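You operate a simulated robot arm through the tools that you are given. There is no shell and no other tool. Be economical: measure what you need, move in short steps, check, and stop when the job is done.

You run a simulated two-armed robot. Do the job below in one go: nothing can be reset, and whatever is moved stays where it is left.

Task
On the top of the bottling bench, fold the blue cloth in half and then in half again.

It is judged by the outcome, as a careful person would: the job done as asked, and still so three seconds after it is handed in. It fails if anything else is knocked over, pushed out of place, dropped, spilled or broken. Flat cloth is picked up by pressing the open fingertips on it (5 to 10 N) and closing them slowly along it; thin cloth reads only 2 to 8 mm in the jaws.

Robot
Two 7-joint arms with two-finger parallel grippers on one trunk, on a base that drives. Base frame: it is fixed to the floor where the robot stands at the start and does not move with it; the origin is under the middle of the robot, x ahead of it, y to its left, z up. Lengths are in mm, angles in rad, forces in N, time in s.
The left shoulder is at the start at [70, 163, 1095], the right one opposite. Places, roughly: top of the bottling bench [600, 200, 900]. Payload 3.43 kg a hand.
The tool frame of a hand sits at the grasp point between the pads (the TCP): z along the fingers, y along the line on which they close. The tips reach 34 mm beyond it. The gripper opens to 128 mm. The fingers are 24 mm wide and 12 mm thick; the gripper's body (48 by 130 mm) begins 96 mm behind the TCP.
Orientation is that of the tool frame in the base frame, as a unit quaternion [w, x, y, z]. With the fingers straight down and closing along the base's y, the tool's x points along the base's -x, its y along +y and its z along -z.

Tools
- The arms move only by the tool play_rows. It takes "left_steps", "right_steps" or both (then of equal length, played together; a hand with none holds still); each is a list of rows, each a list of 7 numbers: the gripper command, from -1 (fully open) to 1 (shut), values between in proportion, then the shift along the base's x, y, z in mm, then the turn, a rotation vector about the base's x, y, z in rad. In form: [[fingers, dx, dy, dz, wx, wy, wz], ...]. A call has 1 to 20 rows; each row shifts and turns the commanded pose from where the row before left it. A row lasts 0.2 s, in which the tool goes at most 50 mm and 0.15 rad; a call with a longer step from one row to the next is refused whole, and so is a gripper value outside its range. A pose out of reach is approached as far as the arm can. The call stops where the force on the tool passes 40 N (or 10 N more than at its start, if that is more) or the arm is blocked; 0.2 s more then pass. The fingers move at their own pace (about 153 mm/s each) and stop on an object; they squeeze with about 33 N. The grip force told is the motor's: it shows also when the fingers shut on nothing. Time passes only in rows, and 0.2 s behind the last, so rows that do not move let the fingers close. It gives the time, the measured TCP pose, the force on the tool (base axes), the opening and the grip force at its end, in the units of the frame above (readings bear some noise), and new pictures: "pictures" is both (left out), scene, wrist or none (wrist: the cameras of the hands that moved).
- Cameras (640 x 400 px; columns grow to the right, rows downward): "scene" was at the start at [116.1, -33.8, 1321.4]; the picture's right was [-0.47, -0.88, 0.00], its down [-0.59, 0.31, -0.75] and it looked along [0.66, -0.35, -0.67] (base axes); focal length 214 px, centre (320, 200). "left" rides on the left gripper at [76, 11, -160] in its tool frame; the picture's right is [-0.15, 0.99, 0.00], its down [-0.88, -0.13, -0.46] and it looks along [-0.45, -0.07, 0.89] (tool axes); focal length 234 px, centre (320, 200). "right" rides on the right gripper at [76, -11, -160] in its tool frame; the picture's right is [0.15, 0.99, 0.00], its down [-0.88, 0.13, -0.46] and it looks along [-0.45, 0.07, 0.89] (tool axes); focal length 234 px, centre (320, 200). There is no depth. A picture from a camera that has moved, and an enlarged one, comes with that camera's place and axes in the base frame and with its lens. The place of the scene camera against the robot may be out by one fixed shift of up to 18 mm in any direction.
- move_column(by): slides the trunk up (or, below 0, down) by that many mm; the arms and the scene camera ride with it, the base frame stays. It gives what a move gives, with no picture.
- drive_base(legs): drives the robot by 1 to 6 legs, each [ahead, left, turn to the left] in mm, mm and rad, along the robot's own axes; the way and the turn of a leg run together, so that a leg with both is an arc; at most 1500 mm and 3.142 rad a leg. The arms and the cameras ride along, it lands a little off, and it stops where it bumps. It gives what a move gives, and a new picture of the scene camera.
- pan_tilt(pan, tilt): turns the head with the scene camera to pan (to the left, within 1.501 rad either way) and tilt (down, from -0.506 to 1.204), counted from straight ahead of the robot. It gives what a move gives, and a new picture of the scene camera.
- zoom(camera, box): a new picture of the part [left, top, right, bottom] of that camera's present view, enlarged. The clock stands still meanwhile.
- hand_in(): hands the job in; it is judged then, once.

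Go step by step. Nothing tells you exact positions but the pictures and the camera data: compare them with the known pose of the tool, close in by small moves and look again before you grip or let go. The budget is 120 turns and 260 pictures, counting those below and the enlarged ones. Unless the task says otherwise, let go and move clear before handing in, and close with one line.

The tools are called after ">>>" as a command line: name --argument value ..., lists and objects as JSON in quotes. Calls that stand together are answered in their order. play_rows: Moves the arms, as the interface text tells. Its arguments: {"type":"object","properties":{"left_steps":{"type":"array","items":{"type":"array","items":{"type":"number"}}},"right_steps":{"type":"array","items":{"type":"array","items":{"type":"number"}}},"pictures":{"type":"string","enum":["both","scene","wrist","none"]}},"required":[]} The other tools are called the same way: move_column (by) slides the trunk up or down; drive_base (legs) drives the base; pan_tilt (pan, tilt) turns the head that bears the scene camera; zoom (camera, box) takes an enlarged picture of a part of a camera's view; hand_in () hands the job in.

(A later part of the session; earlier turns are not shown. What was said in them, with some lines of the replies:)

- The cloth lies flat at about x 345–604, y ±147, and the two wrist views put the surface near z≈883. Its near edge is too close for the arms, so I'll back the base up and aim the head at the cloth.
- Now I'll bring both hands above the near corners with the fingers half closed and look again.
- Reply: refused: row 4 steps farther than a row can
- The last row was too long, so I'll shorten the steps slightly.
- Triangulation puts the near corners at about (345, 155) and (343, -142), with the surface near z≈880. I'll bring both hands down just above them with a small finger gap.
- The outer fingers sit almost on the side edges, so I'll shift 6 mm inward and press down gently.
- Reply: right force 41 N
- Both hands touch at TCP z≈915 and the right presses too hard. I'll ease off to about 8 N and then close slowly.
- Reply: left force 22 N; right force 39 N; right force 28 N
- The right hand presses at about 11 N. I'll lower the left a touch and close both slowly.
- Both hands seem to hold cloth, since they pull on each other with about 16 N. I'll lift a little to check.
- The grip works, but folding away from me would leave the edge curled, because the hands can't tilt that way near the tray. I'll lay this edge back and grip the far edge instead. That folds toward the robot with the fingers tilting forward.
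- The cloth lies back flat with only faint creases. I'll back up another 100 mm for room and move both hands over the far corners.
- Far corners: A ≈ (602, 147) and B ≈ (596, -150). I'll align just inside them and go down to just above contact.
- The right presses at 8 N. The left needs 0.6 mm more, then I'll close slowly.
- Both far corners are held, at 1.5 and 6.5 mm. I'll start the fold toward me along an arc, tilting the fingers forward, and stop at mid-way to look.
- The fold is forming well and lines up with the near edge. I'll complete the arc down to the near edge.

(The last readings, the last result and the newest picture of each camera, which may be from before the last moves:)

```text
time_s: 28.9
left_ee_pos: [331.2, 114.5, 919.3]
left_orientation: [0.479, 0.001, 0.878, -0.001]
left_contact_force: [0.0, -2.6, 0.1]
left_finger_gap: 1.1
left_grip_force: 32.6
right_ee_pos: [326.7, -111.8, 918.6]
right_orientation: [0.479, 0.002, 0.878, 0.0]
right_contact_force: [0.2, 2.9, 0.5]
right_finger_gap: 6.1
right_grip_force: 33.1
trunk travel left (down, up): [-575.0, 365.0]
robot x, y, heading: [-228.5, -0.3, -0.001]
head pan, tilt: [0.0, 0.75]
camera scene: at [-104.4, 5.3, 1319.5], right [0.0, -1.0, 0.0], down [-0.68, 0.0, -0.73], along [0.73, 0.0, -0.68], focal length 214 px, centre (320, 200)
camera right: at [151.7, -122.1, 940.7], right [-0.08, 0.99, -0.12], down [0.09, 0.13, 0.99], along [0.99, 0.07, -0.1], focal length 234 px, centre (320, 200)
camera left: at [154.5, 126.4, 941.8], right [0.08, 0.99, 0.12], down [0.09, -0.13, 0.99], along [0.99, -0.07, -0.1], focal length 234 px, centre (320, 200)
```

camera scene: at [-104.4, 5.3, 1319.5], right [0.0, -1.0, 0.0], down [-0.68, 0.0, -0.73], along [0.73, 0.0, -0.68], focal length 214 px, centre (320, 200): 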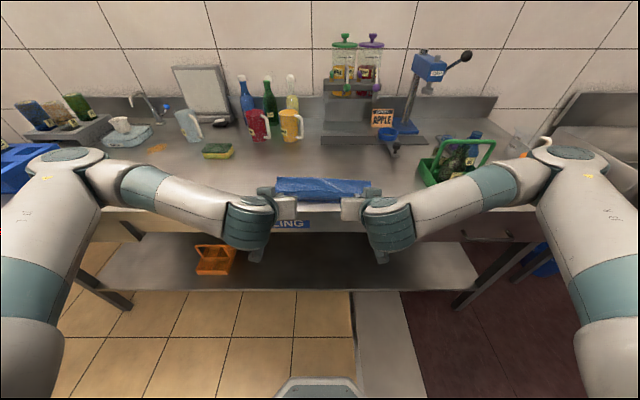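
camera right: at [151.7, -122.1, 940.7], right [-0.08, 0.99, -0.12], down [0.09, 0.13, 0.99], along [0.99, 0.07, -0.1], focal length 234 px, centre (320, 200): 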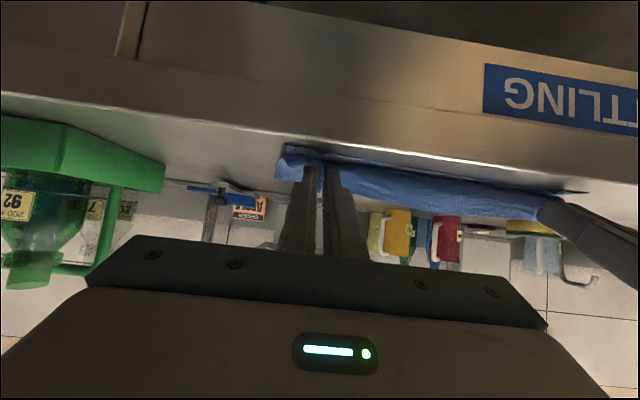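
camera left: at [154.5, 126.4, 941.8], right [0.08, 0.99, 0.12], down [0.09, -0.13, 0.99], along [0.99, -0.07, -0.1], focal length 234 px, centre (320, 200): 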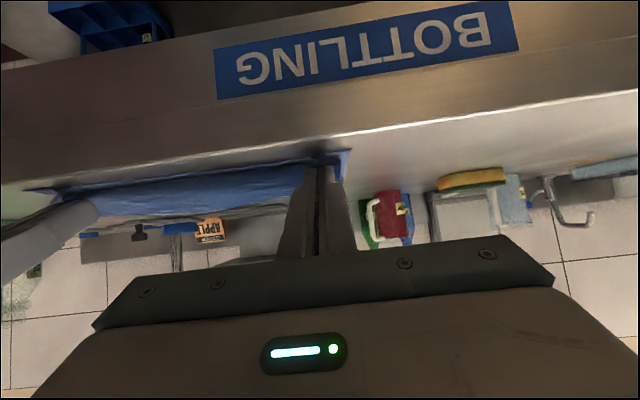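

The edge is at the near edge. I'll lower a few mm, open, and back out along the fingers.

>>> play_rows --left_steps '[[1, -2, 0, -5, 0, 0, 0], [1, 0, 0, 0, 0, 0, 0], [0.85, 0, 0, 0, 0, 0, 0], [0.7, 0, 0, 0, 0, 0, 0], [0.5, 0, 0, 0, 0, 0, 0], [0.5, 0, 0, 0, 0, 0, 0], [0.5, -17, 0, 11, 0, 0, 0], [0.5, -25, 0, 16, 0, 0, 0], [0.5, -25, 0, 16, 0, 0, 0], [0.5, -25, 0, 25, 0, 0.1, 0], [0.5, 0, 0, 40, 0, 0.13, 0], [0.5, 0, 0, 40, 0, 0.13, 0], [0.5, 0, 0, 40, 0, 0.13, 0]]' --right_steps '[[1, 0, 0, -5, 0, 0, 0], [1, 0, 0, 0, 0, 0, 0], [0.85, 0, 0, 0, 0, 0, 0], [0.7, 0, 0, 0, 0, 0, 0], [0.5, 0, 0, 0, 0, 0, 0], [0.5, 0, 0, 0, 0, 0, 0], [0.5, -17, 0, 11, 0, 0, 0], [0.5, -25, 0, 16, 0, 0, 0], [0.5, -25, 0, 16, 0, 0, 0], [0.5, -25, 0, 25, 0, 0.1, 0], [0.5, 0, 0, 40, 0, 0.13, 0], [0.5, 0, 0, 40, 0, 0.13, 0], [0.5, 0, 0, 40, 0, 0.13, 0]]'

>>> zoom --camera "scene" --box '[240, 140, 400, 240]'

```text
time_s: 31.8
left_ee_pos: [292.2, 84.5, 1100.8]
left_orientation: [0.251, 0.001, 0.968, 0.0]
left_contact_force: [-0.3, 0.2, 0.9]
left_finger_gap: 32.2
left_grip_force: 0.1
left hand out of reach, approached as far as the arm can: row 7, 8, 9, 10
right_ee_pos: [290.9, -79.7, 1098.0]
right_orientation: [0.25, 0.001, 0.968, 0.0]
right_contact_force: [0.0, 0.8, 0.9]
right_finger_gap: 32.0
right_grip_force: 0.0
right hand out of reach, approached as far as the arm can: row 7, 8, 9, 10
trunk travel left (down, up): [-575.0, 365.0]
robot x, y, heading: [-229.2, 1.8, 0.003]
head pan, tilt: [0.0, 0.75]
camera scene: at [-105.2, 5.1, 1319.4], right [0.0, -1.0, 0.0], down [-0.68, 0.0, -0.73], along [0.73, 0.0, -0.68], focal length 214 px, centre (320, 200)
camera right: at [146.8, -92.0, 1201.2], right [-0.13, 0.99, -0.07], down [0.55, 0.13, 0.83], along [0.83, 0.07, -0.56], focal length 234 px, centre (320, 200)
camera left: at [148.6, 96.2, 1203.0], right [0.13, 0.99, 0.07], down [0.55, -0.13, 0.83], along [0.83, -0.07, -0.56], focal length 234 px, centre (320, 200)
```

scene: 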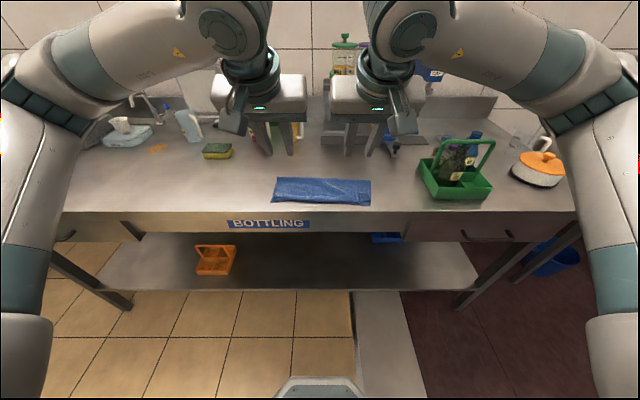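
right: 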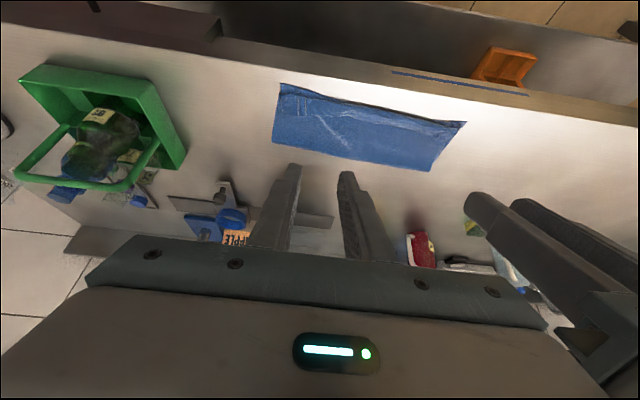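
left: 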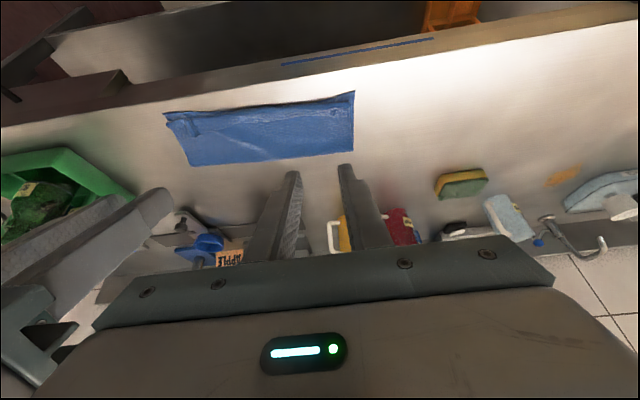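

```text
4.00 times, centred on (320, 190) of scene
camera zoom: at [-105.2, 5.1, 1319.4], right [0.0, -1.0, 0.0], down [-0.68, 0.0, -0.73], along [0.73, 0.0, -0.68], focal length 858 px, centre (320, 240)
```

zoom: 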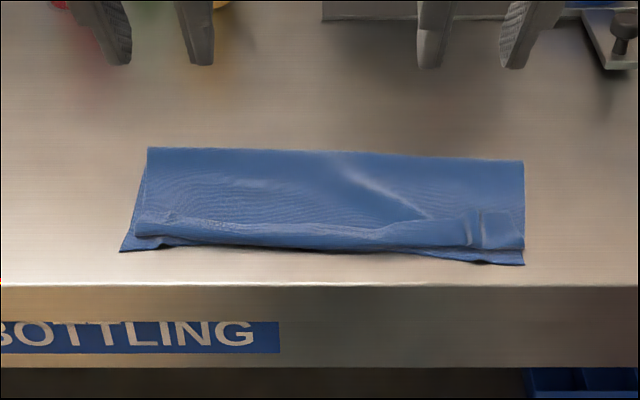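

The first fold is clean. For the second, the left hand will pinch the right end (both layers) at mid-edge and fold it over to the left, where there is free room. The right hand moves clear first.

>>> play_rows --left_steps '[[0.3, 0, -20, 0, 0, 0.127, 0], [0.3, 19, -38, 0, 0, 0.127, 0], [0.3, 19, -38, 0, 0, 0.127, 0], [0.3, 19, -38, -10, 0, 0.127, 0], [0.3, 19, -38, -20, 0, 0, 0], [0.3, 19, -38, -20, 0, 0, 0], [0.3, 19, 0, -20, 0, 0, 0], [0.3, 0, 0, 0, 0, 0, 0]]' --right_steps '[[0.3, -5, -45, 0, 0, 0.127, 0], [0.3, -5, -45, 0, 0, 0.127, 0], [0.3, -5, -45, 0, 0, 0.127, 0], [0.3, -5, -45, 0, 0, 0.127, 0], [0.3, 0, -45, 0, 0, 0, 0], [0.3, 0, -45, 0, 0, 0, 0], [0.3, 0, 0, 0, 0, 0, 0], [0.3, 0, 0, 0, 0, 0, 0]]'

```text
time_s: 33.5
left_ee_pos: [405.2, -127.2, 1029.1]
left_orientation: [0.0, 0.001, 1.0, 0.0]
left_contact_force: [0.2, 0.3, -0.2]
left_finger_gap: 44.9
left_grip_force: 0.0
right_ee_pos: [271.8, -350.3, 1098.3]
right_orientation: [0.001, 0.001, 1.0, 0.0]
right_contact_force: [-1.0, -1.3, 0.3]
right_finger_gap: 44.5
right_grip_force: 0.1
trunk travel left (down, up): [-575.0, 365.0]
robot x, y, heading: [-228.2, 1.6, -0.005]
head pan, tilt: [0.0, 0.75]
camera scene: at [-105.4, 4.4, 1319.6], right [0.0, -1.0, 0.0], down [-0.68, 0.0, -0.73], along [0.73, 0.0, -0.68], focal length 214 px, centre (320, 200)
camera right: at [196.0, -361.8, 1258.2], right [-0.14, 0.99, 0.0], down [0.88, 0.13, 0.46], along [0.45, 0.07, -0.89], focal length 234 px, centre (320, 200)
camera left: at [329.7, -115.9, 1189.2], right [0.15, 0.99, 0.0], down [0.88, -0.13, 0.46], along [0.45, -0.07, -0.89], focal length 234 px, centre (320, 200)
```

scene: 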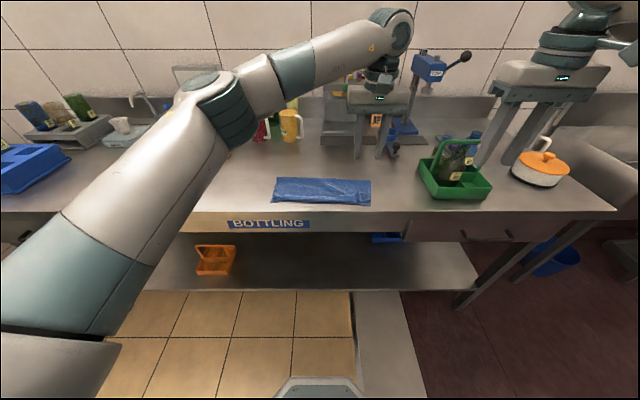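
right: 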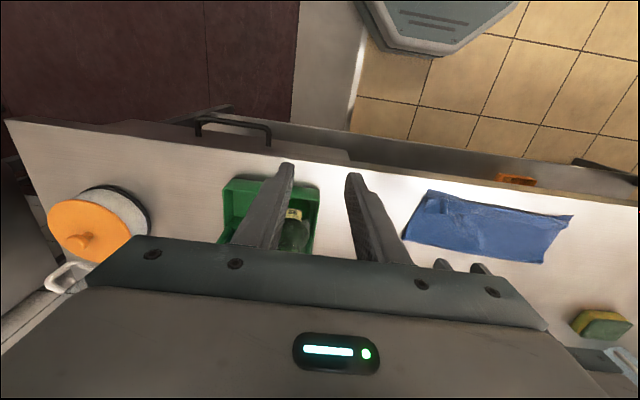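
left: 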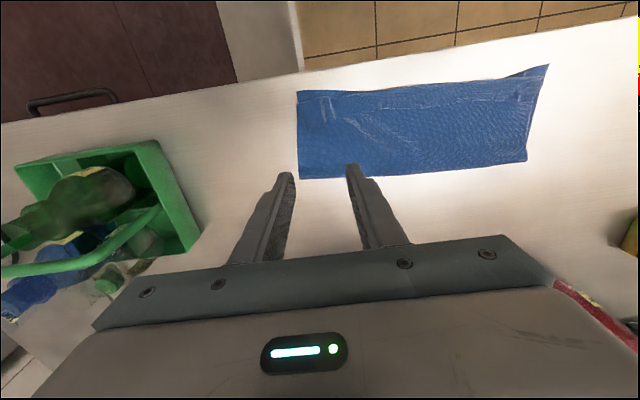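

The cloth lies as a slightly turned rectangle. Its right end runs from about (337, -145) to (449, -158). I'll straddle the middle of that end with the left hand, yawed 0.1 rad.

>>> play_rows --left_steps '[[0.3, -12, -19, -20, 0, 0, -0.1], [0.3, 0, 0, -40, 0, 0, 0], [0.3, 0, 0, -35, 0, 0, 0], [0.3, 0, 0, -10, 0, 0, 0], [0.3, 0, 0, -5, 0, 0, 0], [0.3, 0, 0, 0, 0, 0, 0]]'

>>> zoom --camera "scene" --box '[300, 120, 460, 220]'

```text
time_s: 35.0
left_ee_pos: [395.9, -146.5, 918.5]
left_orientation: [0.0, 0.05, 0.999, -0.001]
left_contact_force: [0.3, -0.2, -0.4]
left_finger_gap: 44.7
left_grip_force: 0.0
right_ee_pos: [273.4, -349.4, 1098.8]
right_orientation: [0.0, 0.001, 1.0, 0.0]
right_contact_force: [0.6, 0.5, 0.1]
right_finger_gap: 44.9
right_grip_force: 0.0
trunk travel left (down, up): [-575.0, 365.0]
robot x, y, heading: [-226.7, -0.2, -0.0]
head pan, tilt: [0.0, 0.75]
camera scene: at [-104.7, 5.0, 1319.5], right [0.0, -1.0, 0.0], down [-0.68, 0.0, -0.73], along [0.73, 0.0, -0.68], focal length 214 px, centre (320, 200)
camera left: at [320.6, -126.5, 1078.5], right [0.24, 0.97, 0.0], down [0.86, -0.22, 0.46], along [0.44, -0.11, -0.89], focal length 234 px, centre (320, 200)
```

scene: 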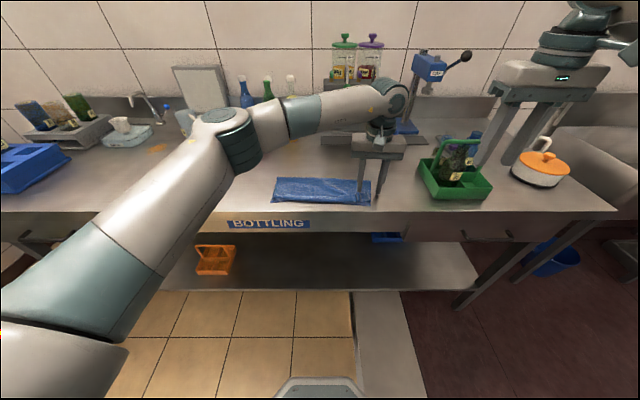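
left: 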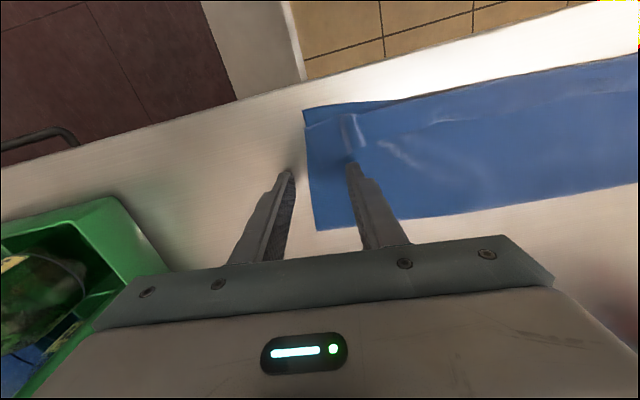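

```text
4.00 times, centred on (380, 170) of scene
camera zoom: at [-104.7, 5.0, 1319.5], right [0.0, -1.0, 0.0], down [-0.68, 0.0, -0.73], along [0.73, 0.0, -0.68], focal length 858 px, centre (80, 320)
```

zoom: 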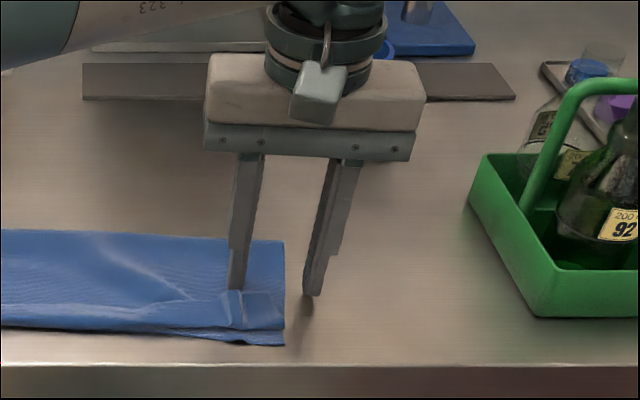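

The edge lies between the fingers. Now I'll press gently.

>>> play_rows --left_steps '[[0.3, 0, 0, -2, 0, 0, 0], [0.3, 0, 0, -1.2, 0, 0, 0], [0.3, 0, 0, 0, 0, 0, 0], [0.3, 0, 0, 0, 0, 0, 0]]' --pictures "none"

```text
time_s: 36.0
left_ee_pos: [395.1, -146.0, 916.5]
left_orientation: [0.0, 0.051, 0.999, 0.001]
left_contact_force: [-0.7, -0.1, 1.0]
left_finger_gap: 44.7
left_grip_force: 0.0
right_ee_pos: [272.2, -349.1, 1099.4]
right_orientation: [0.0, 0.001, 1.0, 0.0]
right_contact_force: [1.0, -0.1, -0.3]
right_finger_gap: 44.9
right_grip_force: 0.1
trunk travel left (down, up): [-575.0, 365.0]
robot x, y, heading: [-229.7, -1.3, -0.006]
head pan, tilt: [0.0, 0.75]
```

>>> play_rows --left_steps '[[0.3, 0, 0, -1.5, 0, 0, 0], [0.3, 0, 0, 0, 0, 0, 0], [0.3, 0, 0, 0, 0, 0, 0]]' --pictures "none"

```text
time_s: 36.8
left_ee_pos: [394.2, -145.0, 915.1]
left_orientation: [0.001, 0.051, 0.999, 0.0]
left_contact_force: [3.2, 0.0, 10.4]
left_finger_gap: 44.8
left_grip_force: 0.1
right_ee_pos: [272.9, -350.0, 1099.6]
right_orientation: [0.001, 0.001, 1.0, 0.001]
right_contact_force: [-0.2, 0.5, -0.2]
right_finger_gap: 44.9
right_grip_force: 0.1
trunk travel left (down, up): [-575.0, 365.0]
robot x, y, heading: [-232.5, 2.4, 0.002]
head pan, tilt: [0.0, 0.75]
```

Pressing at 10 N. I'll close slowly, then do a small lift to check the layers.

>>> play_rows --left_steps '[[0.3, 0, 0, -0.4, 0, 0, 0], [0.37, 0, 0, 0, 0, 0, 0], [0.44, 0, 0, 0, 0, 0, 0], [0.51, 0, 0, 0, 0, 0, 0], [0.58, 0, 0, 0, 0, 0, 0], [0.65, 0, 0, 0, 0, 0, 0], [0.72, 0, 0, 0, 0, 0, 0], [0.79, 0, 0, 0, 0, 0, 0], [0.86, 0, 0, 0, 0, 0, 0], [0.93, 0, 0, 0, 0, 0, 0], [1, 0, 0, 0, 0, 0, 0], [1, 0, 0, 0, 0, 0, 0], [1, 0, 0, 0, 0, 0, 0], [1, 0, 3, 15, 0, 0, 0], [1, 0, 5, 20, 0, 0, 0], [1, 0, 0, 0, 0, 0, 0]]'

>>> zoom --camera "scene" --box '[260, 120, 420, 220]'

```text
time_s: 40.1
left_ee_pos: [397.5, -138.5, 947.8]
left_orientation: [0.0, 0.051, 0.999, 0.0]
left_contact_force: [-0.4, 0.1, -0.6]
left_finger_gap: 2.6
left_grip_force: 33.4
right_ee_pos: [274.7, -349.9, 1097.6]
right_orientation: [0.0, 0.001, 1.0, 0.0]
right_contact_force: [0.2, -0.4, -1.1]
right_finger_gap: 44.9
right_grip_force: 0.2
trunk travel left (down, up): [-575.0, 365.0]
robot x, y, heading: [-228.4, -2.5, 0.001]
head pan, tilt: [0.0, 0.75]
camera scene: at [-103.9, 4.6, 1319.4], right [0.0, -1.0, 0.0], down [-0.68, 0.0, -0.73], along [0.73, 0.0, -0.68], focal length 214 px, centre (320, 200)
camera left: at [321.4, -119.1, 1108.3], right [0.25, 0.97, 0.0], down [0.86, -0.22, 0.45], along [0.44, -0.11, -0.89], focal length 234 px, centre (320, 200)
```

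scene: 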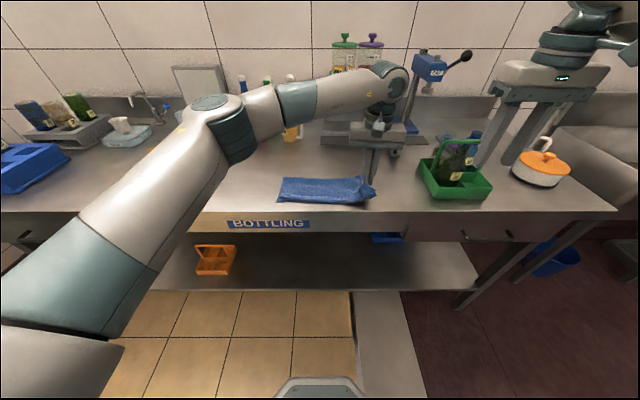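
left: 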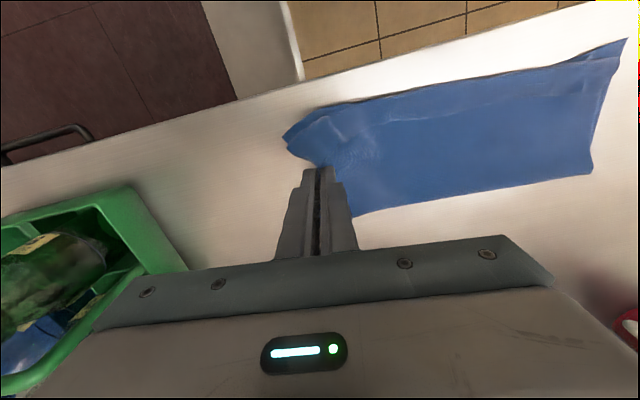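

```text
4.00 times, centred on (340, 170) of scene
camera zoom: at [-103.9, 4.6, 1319.4], right [0.0, -1.0, 0.0], down [-0.68, 0.0, -0.73], along [0.73, 0.0, -0.68], focal length 858 px, centre (240, 320)
```

zoom: 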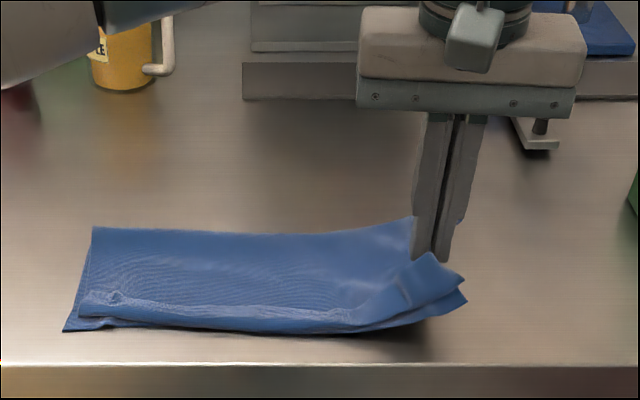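

Both layers are held and the end lifts together. I'll start the second fold toward the left along an arc and stop part-way to check.

>>> play_rows --left_steps '[[1, 1, 8.5, 18.9, -0.06, 0, 0], [1, 1, 14.1, 17.9, -0.06, 0, 0], [1, 1, 18, 15.7, -0.06, 0, 0], [1, 1, 21, 11.5, -0.06, 0, 0], [1, 1, 22.9, 7.5, -0.06, 0, 0], [1, 1, 24, 4.3, -0.06, 0, 0], [1, 1, 23.9, 1.2, -0.06, 0, 0], [1, 1, 23.8, -2.8, -0.06, 0, 0], [1, 1, 23.8, -6, -0.06, 0, 0], [1, 0, 0, 0, 0, 0, 0]]'

>>> zoom --camera "scene" --box '[240, 120, 400, 220]'

```text
time_s: 42.4
left_ee_pos: [404.4, 41.8, 1017.5]
left_orientation: [0.014, 0.049, 0.962, -0.267]
left_contact_force: [0.5, 0.1, -0.4]
left_finger_gap: 3.0
left_grip_force: 33.0
right_ee_pos: [274.2, -349.4, 1098.8]
right_orientation: [0.0, 0.002, 1.0, 0.001]
right_contact_force: [0.0, -0.6, -0.2]
right_finger_gap: 44.8
right_grip_force: 0.2
trunk travel left (down, up): [-575.0, 365.0]
robot x, y, heading: [-228.1, -1.7, -0.001]
head pan, tilt: [0.0, 0.75]
camera scene: at [-104.6, 4.1, 1319.5], right [0.0, -1.0, 0.0], down [-0.68, 0.0, -0.73], along [0.73, 0.0, -0.68], focal length 214 px, centre (320, 200)
camera left: at [329.3, 140.7, 1145.1], right [0.25, 0.83, -0.5], down [0.86, 0.05, 0.5], along [0.44, -0.55, -0.71], focal length 234 px, centre (320, 200)
```

scene: 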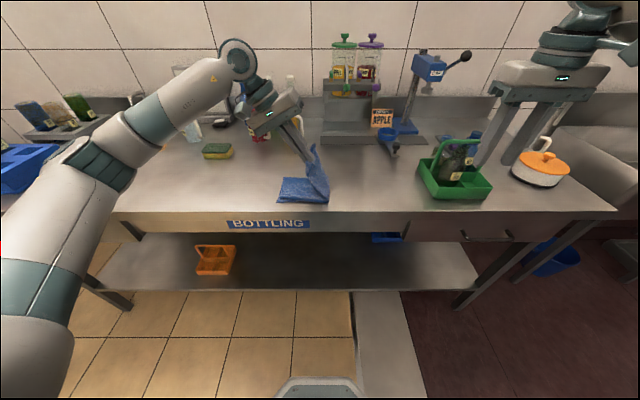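
left: 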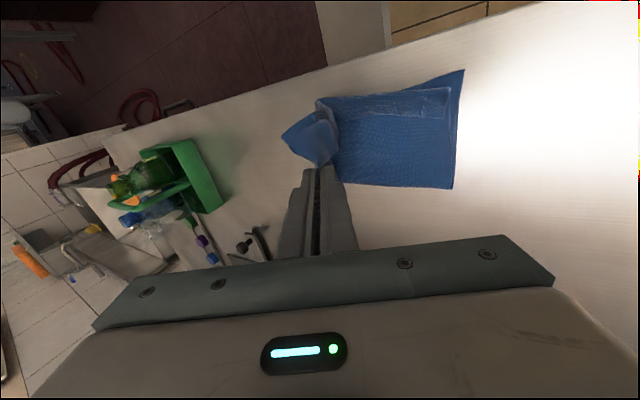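

```text
4.00 times, centred on (320, 170) of scene
camera zoom: at [-104.6, 4.1, 1319.5], right [0.0, -1.0, 0.0], down [-0.68, 0.0, -0.73], along [0.73, 0.0, -0.68], focal length 858 px, centre (320, 320)
```

zoom: 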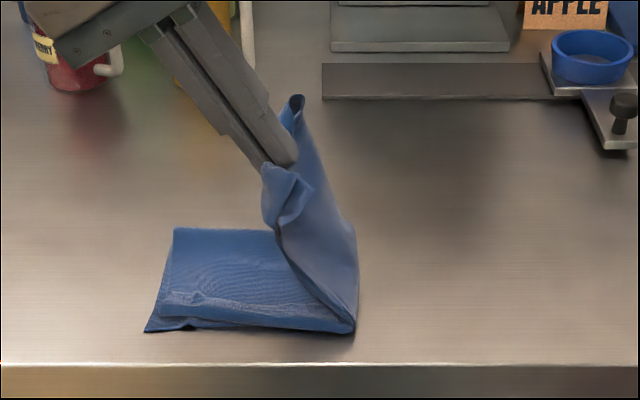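

The fold forms nicely, with the corners trailing slightly. I'll complete the arc to the left end.

>>> play_rows --left_steps '[[1, 1, 22.7, -10.1, -0.06, 0, 0], [1, 1, 20.6, -13.2, -0.06, 0, 0], [1, 1, 18.6, -15.3, -0.06, 0, 0], [1, 1, 16.5, -16.4, -0.06, 0, 0], [1, 1, 11.5, -14.5, -0.02, 0, 0], [1, 1, 7, -12, 0, 0, 0], [1, 0, 4, -7, 0, 0, 0], [1, 0, 0, 0, 0, 0, 0]]'

>>> zoom --camera "scene" --box '[220, 130, 380, 230]'

```text
time_s: 44.1
left_ee_pos: [411.1, 143.5, 929.3]
left_orientation: [0.02, 0.046, 0.92, -0.389]
left_contact_force: [-0.8, -0.5, 0.1]
left_finger_gap: 2.6
left_grip_force: 33.0
right_ee_pos: [273.0, -349.3, 1100.1]
right_orientation: [0.0, 0.001, 1.0, 0.0]
right_contact_force: [-0.6, -0.6, -0.2]
right_finger_gap: 44.9
right_grip_force: 0.0
trunk travel left (down, up): [-575.0, 365.0]
robot x, y, heading: [-226.6, 1.3, -0.005]
head pan, tilt: [0.0, 0.75]
camera scene: at [-104.6, 5.1, 1319.5], right [0.0, -1.0, 0.0], down [-0.68, 0.0, -0.73], along [0.73, 0.0, -0.68], focal length 214 px, centre (320, 200)
camera left: at [335.4, 271.8, 1026.4], right [0.24, 0.68, -0.7], down [0.86, 0.18, 0.47], along [0.44, -0.72, -0.54], focal length 234 px, centre (320, 200)
```

scene: 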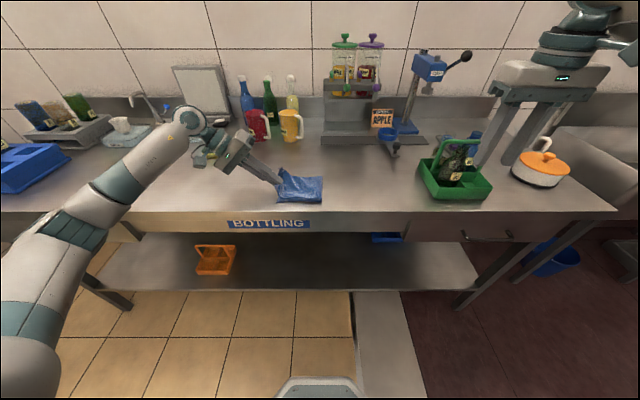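
left: 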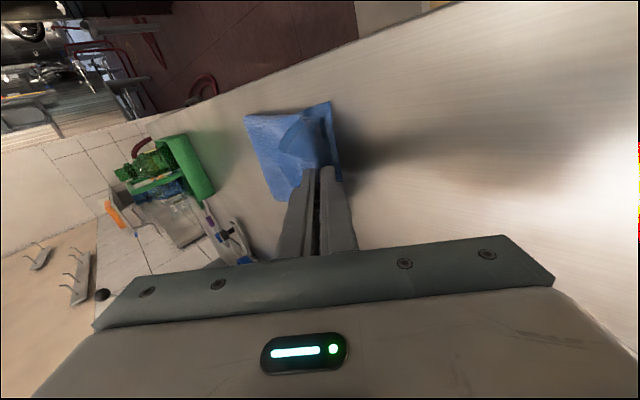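

```text
4.00 times, centred on (300, 180) of scene
camera zoom: at [-104.6, 5.1, 1319.5], right [0.0, -1.0, 0.0], down [-0.68, 0.0, -0.73], along [0.73, 0.0, -0.68], focal length 858 px, centre (400, 280)
```

zoom: 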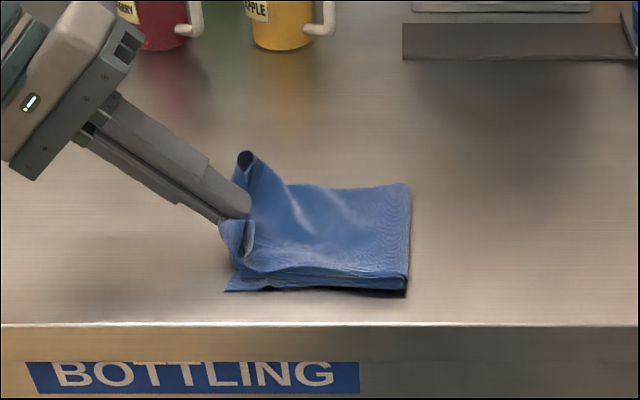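

That lands well on the left end. I'll lower slightly, open a little and withdraw along the fingers.

>>> play_rows --left_steps '[[1, 0, 2, -4, 0, 0, 0], [1, 0, 0, 0, 0, 0, 0], [0.9, 0, 0, 0, 0, 0, 0], [0.8, 0, 0, 0, 0, 0, 0], [0.75, 0, 0, 0, 0, 0, 0], [0.75, 0, 15, 15, 0, 0, 0], [0.75, 0, 25, 25, 0, 0, 0], [0.75, 0, 30, 30, 0, 0, 0], [0.75, 0, 30, 30, 0.1, 0, 0], [0.75, 0, 30, 30, 0.1, 0, 0], [0.75, 0, 0, 0, 0, 0, 0]]'

>>> zoom --camera "scene" --box '[220, 130, 380, 230]'

```text
time_s: 46.5
left_ee_pos: [409.9, 274.5, 1053.7]
left_orientation: [0.015, 0.048, 0.954, -0.295]
left_contact_force: [0.6, 0.0, -0.4]
left_finger_gap: 16.0
left_grip_force: 0.1
right_ee_pos: [273.6, -348.4, 1099.2]
right_orientation: [0.0, 0.001, 1.0, 0.0]
right_contact_force: [-0.1, 0.3, 0.1]
right_finger_gap: 44.6
right_grip_force: 0.2
trunk travel left (down, up): [-575.0, 365.0]
robot x, y, heading: [-229.9, 1.9, 0.001]
head pan, tilt: [0.0, 0.75]
camera scene: at [-104.1, 5.5, 1319.5], right [0.0, -1.0, 0.0], down [-0.68, 0.0, -0.73], along [0.73, 0.0, -0.68], focal length 214 px, centre (320, 200)
camera left: at [336.2, 381.7, 1175.0], right [0.24, 0.8, -0.55], down [0.86, 0.08, 0.5], along [0.44, -0.59, -0.67], focal length 234 px, centre (320, 200)
```

scene: 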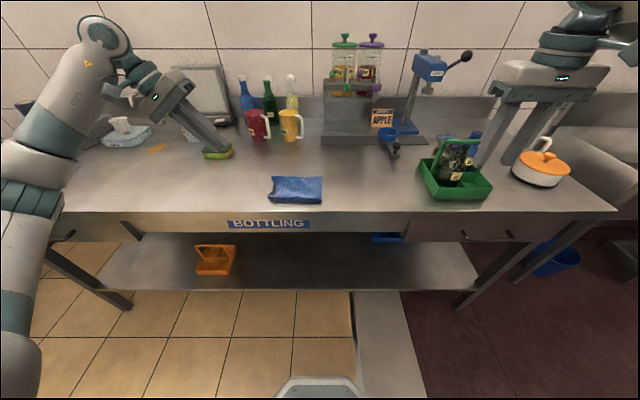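
left: 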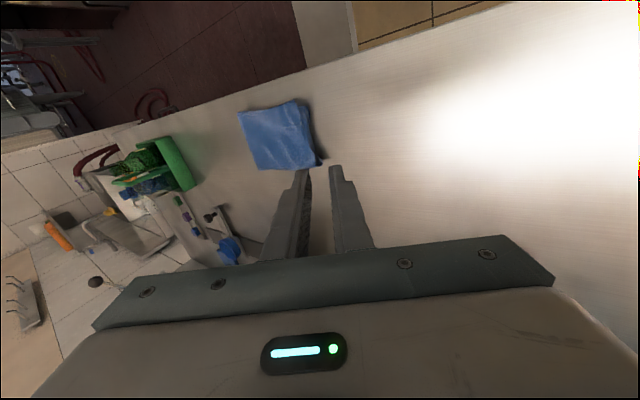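

```text
4.00 times, centred on (300, 180) of scene
camera zoom: at [-104.1, 5.5, 1319.5], right [0.0, -1.0, 0.0], down [-0.68, 0.0, -0.73], along [0.73, 0.0, -0.68], focal length 858 px, centre (400, 280)
```

zoom: 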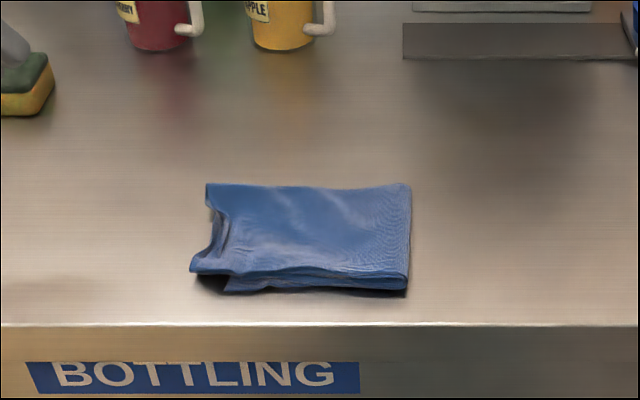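

The cloth is now quartered, with the top layers reaching slightly past the left end. I'll look straight down with the left wrist camera to judge the mismatch.

>>> play_rows --left_steps '[[0.75, -30, -15, 20, 0.12, 0, 0], [0.75, -30, -15, 20, 0.12, 0, 0], [0.75, -30, -15, 20, 0.12, 0, 0], [0.75, -10, -15, 20, 0.12, 0, 0], [0.75, 0, -15, 20, 0.12, 0, 0], [0.75, 0, 0, 0, 0, 0, 0], [0.75, 0, 0, 0, 0, 0, 0]]' --pictures "none"

>>> zoom --camera "left" --box '[100, 50, 420, 250]'

```text
time_s: 48.1
left_ee_pos: [311.2, 199.6, 1155.0]
left_orientation: [-0.001, 0.05, 0.999, -0.001]
left_contact_force: [-0.5, -1.0, 0.2]
left_finger_gap: 16.0
left_grip_force: 0.1
right_ee_pos: [272.9, -349.8, 1097.2]
right_orientation: [0.0, 0.002, 1.0, 0.0]
right_contact_force: [0.0, -0.2, 0.0]
right_finger_gap: 45.2
right_grip_force: 0.0
trunk travel left (down, up): [-575.0, 365.0]
robot x, y, heading: [-229.1, 1.3, -0.001]
head pan, tilt: [0.0, 0.75]
```

```text
2.00 times, centred on (260, 150) of left
camera zoom: at [236.2, 219.7, 1314.6], right [0.24, 0.97, 0.0], down [0.86, -0.22, 0.46], along [0.44, -0.11, -0.89], focal length 468 px, centre (440, 300)
```

zoom: 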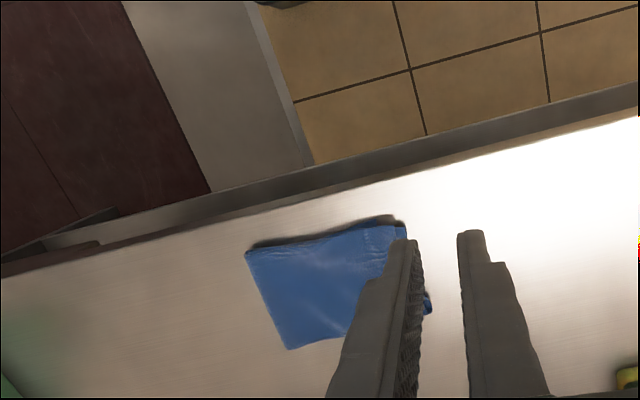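

>>> play_rows --left_steps '[[0.75, 0, 40, 0, 0, 0, 0.1], [0.75, 0, 40, 0, 0, 0, 0], [0.75, 10, 30, 0, 0, 0, 0], [0.75, 0, 0, 0, 0, 0, 0]]' --pictures "none"

>>> zoom --camera "left" --box '[100, 70, 340, 220]'

```text
time_s: 49.1
left_ee_pos: [321.0, 311.3, 1155.5]
left_orientation: [0.0, 0.001, 1.0, 0.0]
left_contact_force: [0.2, 0.2, 0.4]
left_finger_gap: 16.0
left_grip_force: 0.1
right_ee_pos: [272.8, -348.1, 1098.2]
right_orientation: [0.001, 0.001, 1.0, 0.0]
right_contact_force: [-0.3, -0.3, 0.3]
right_finger_gap: 44.7
right_grip_force: 0.1
trunk travel left (down, up): [-575.0, 365.0]
robot x, y, heading: [-227.0, -2.0, 0.002]
head pan, tilt: [0.0, 0.75]
```

```text
2.67 times, centred on (220, 145) of left
camera zoom: at [244.3, 322.7, 1315.2], right [0.15, 0.99, 0.0], down [0.88, -0.13, 0.46], along [0.45, -0.07, -0.89], focal length 624 px, centre (587, 347)
```

zoom: 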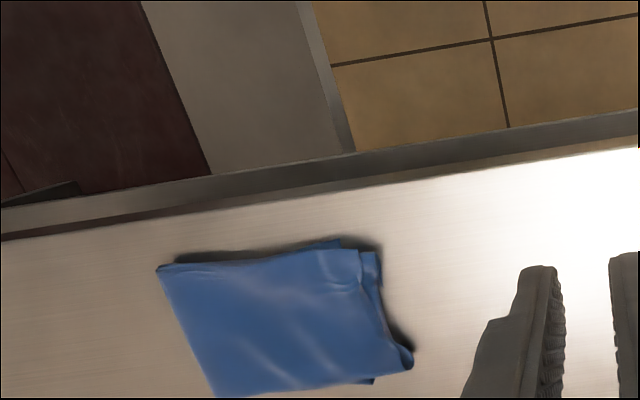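

The cloth is folded in half and then in half again. The edges are a little uneven at the left end but it is stable, nothing else has moved, and both hands are clear and empty, so I'm handing in.

>>> hand_in

```text
The job is handed in.
```

I folded the blue cloth in half and then in half again on the bottling bench and handed the job in. The top layers reach about 25 mm past the ones beneath at the left end, and I left that uncorrected. Nothing else was disturbed.
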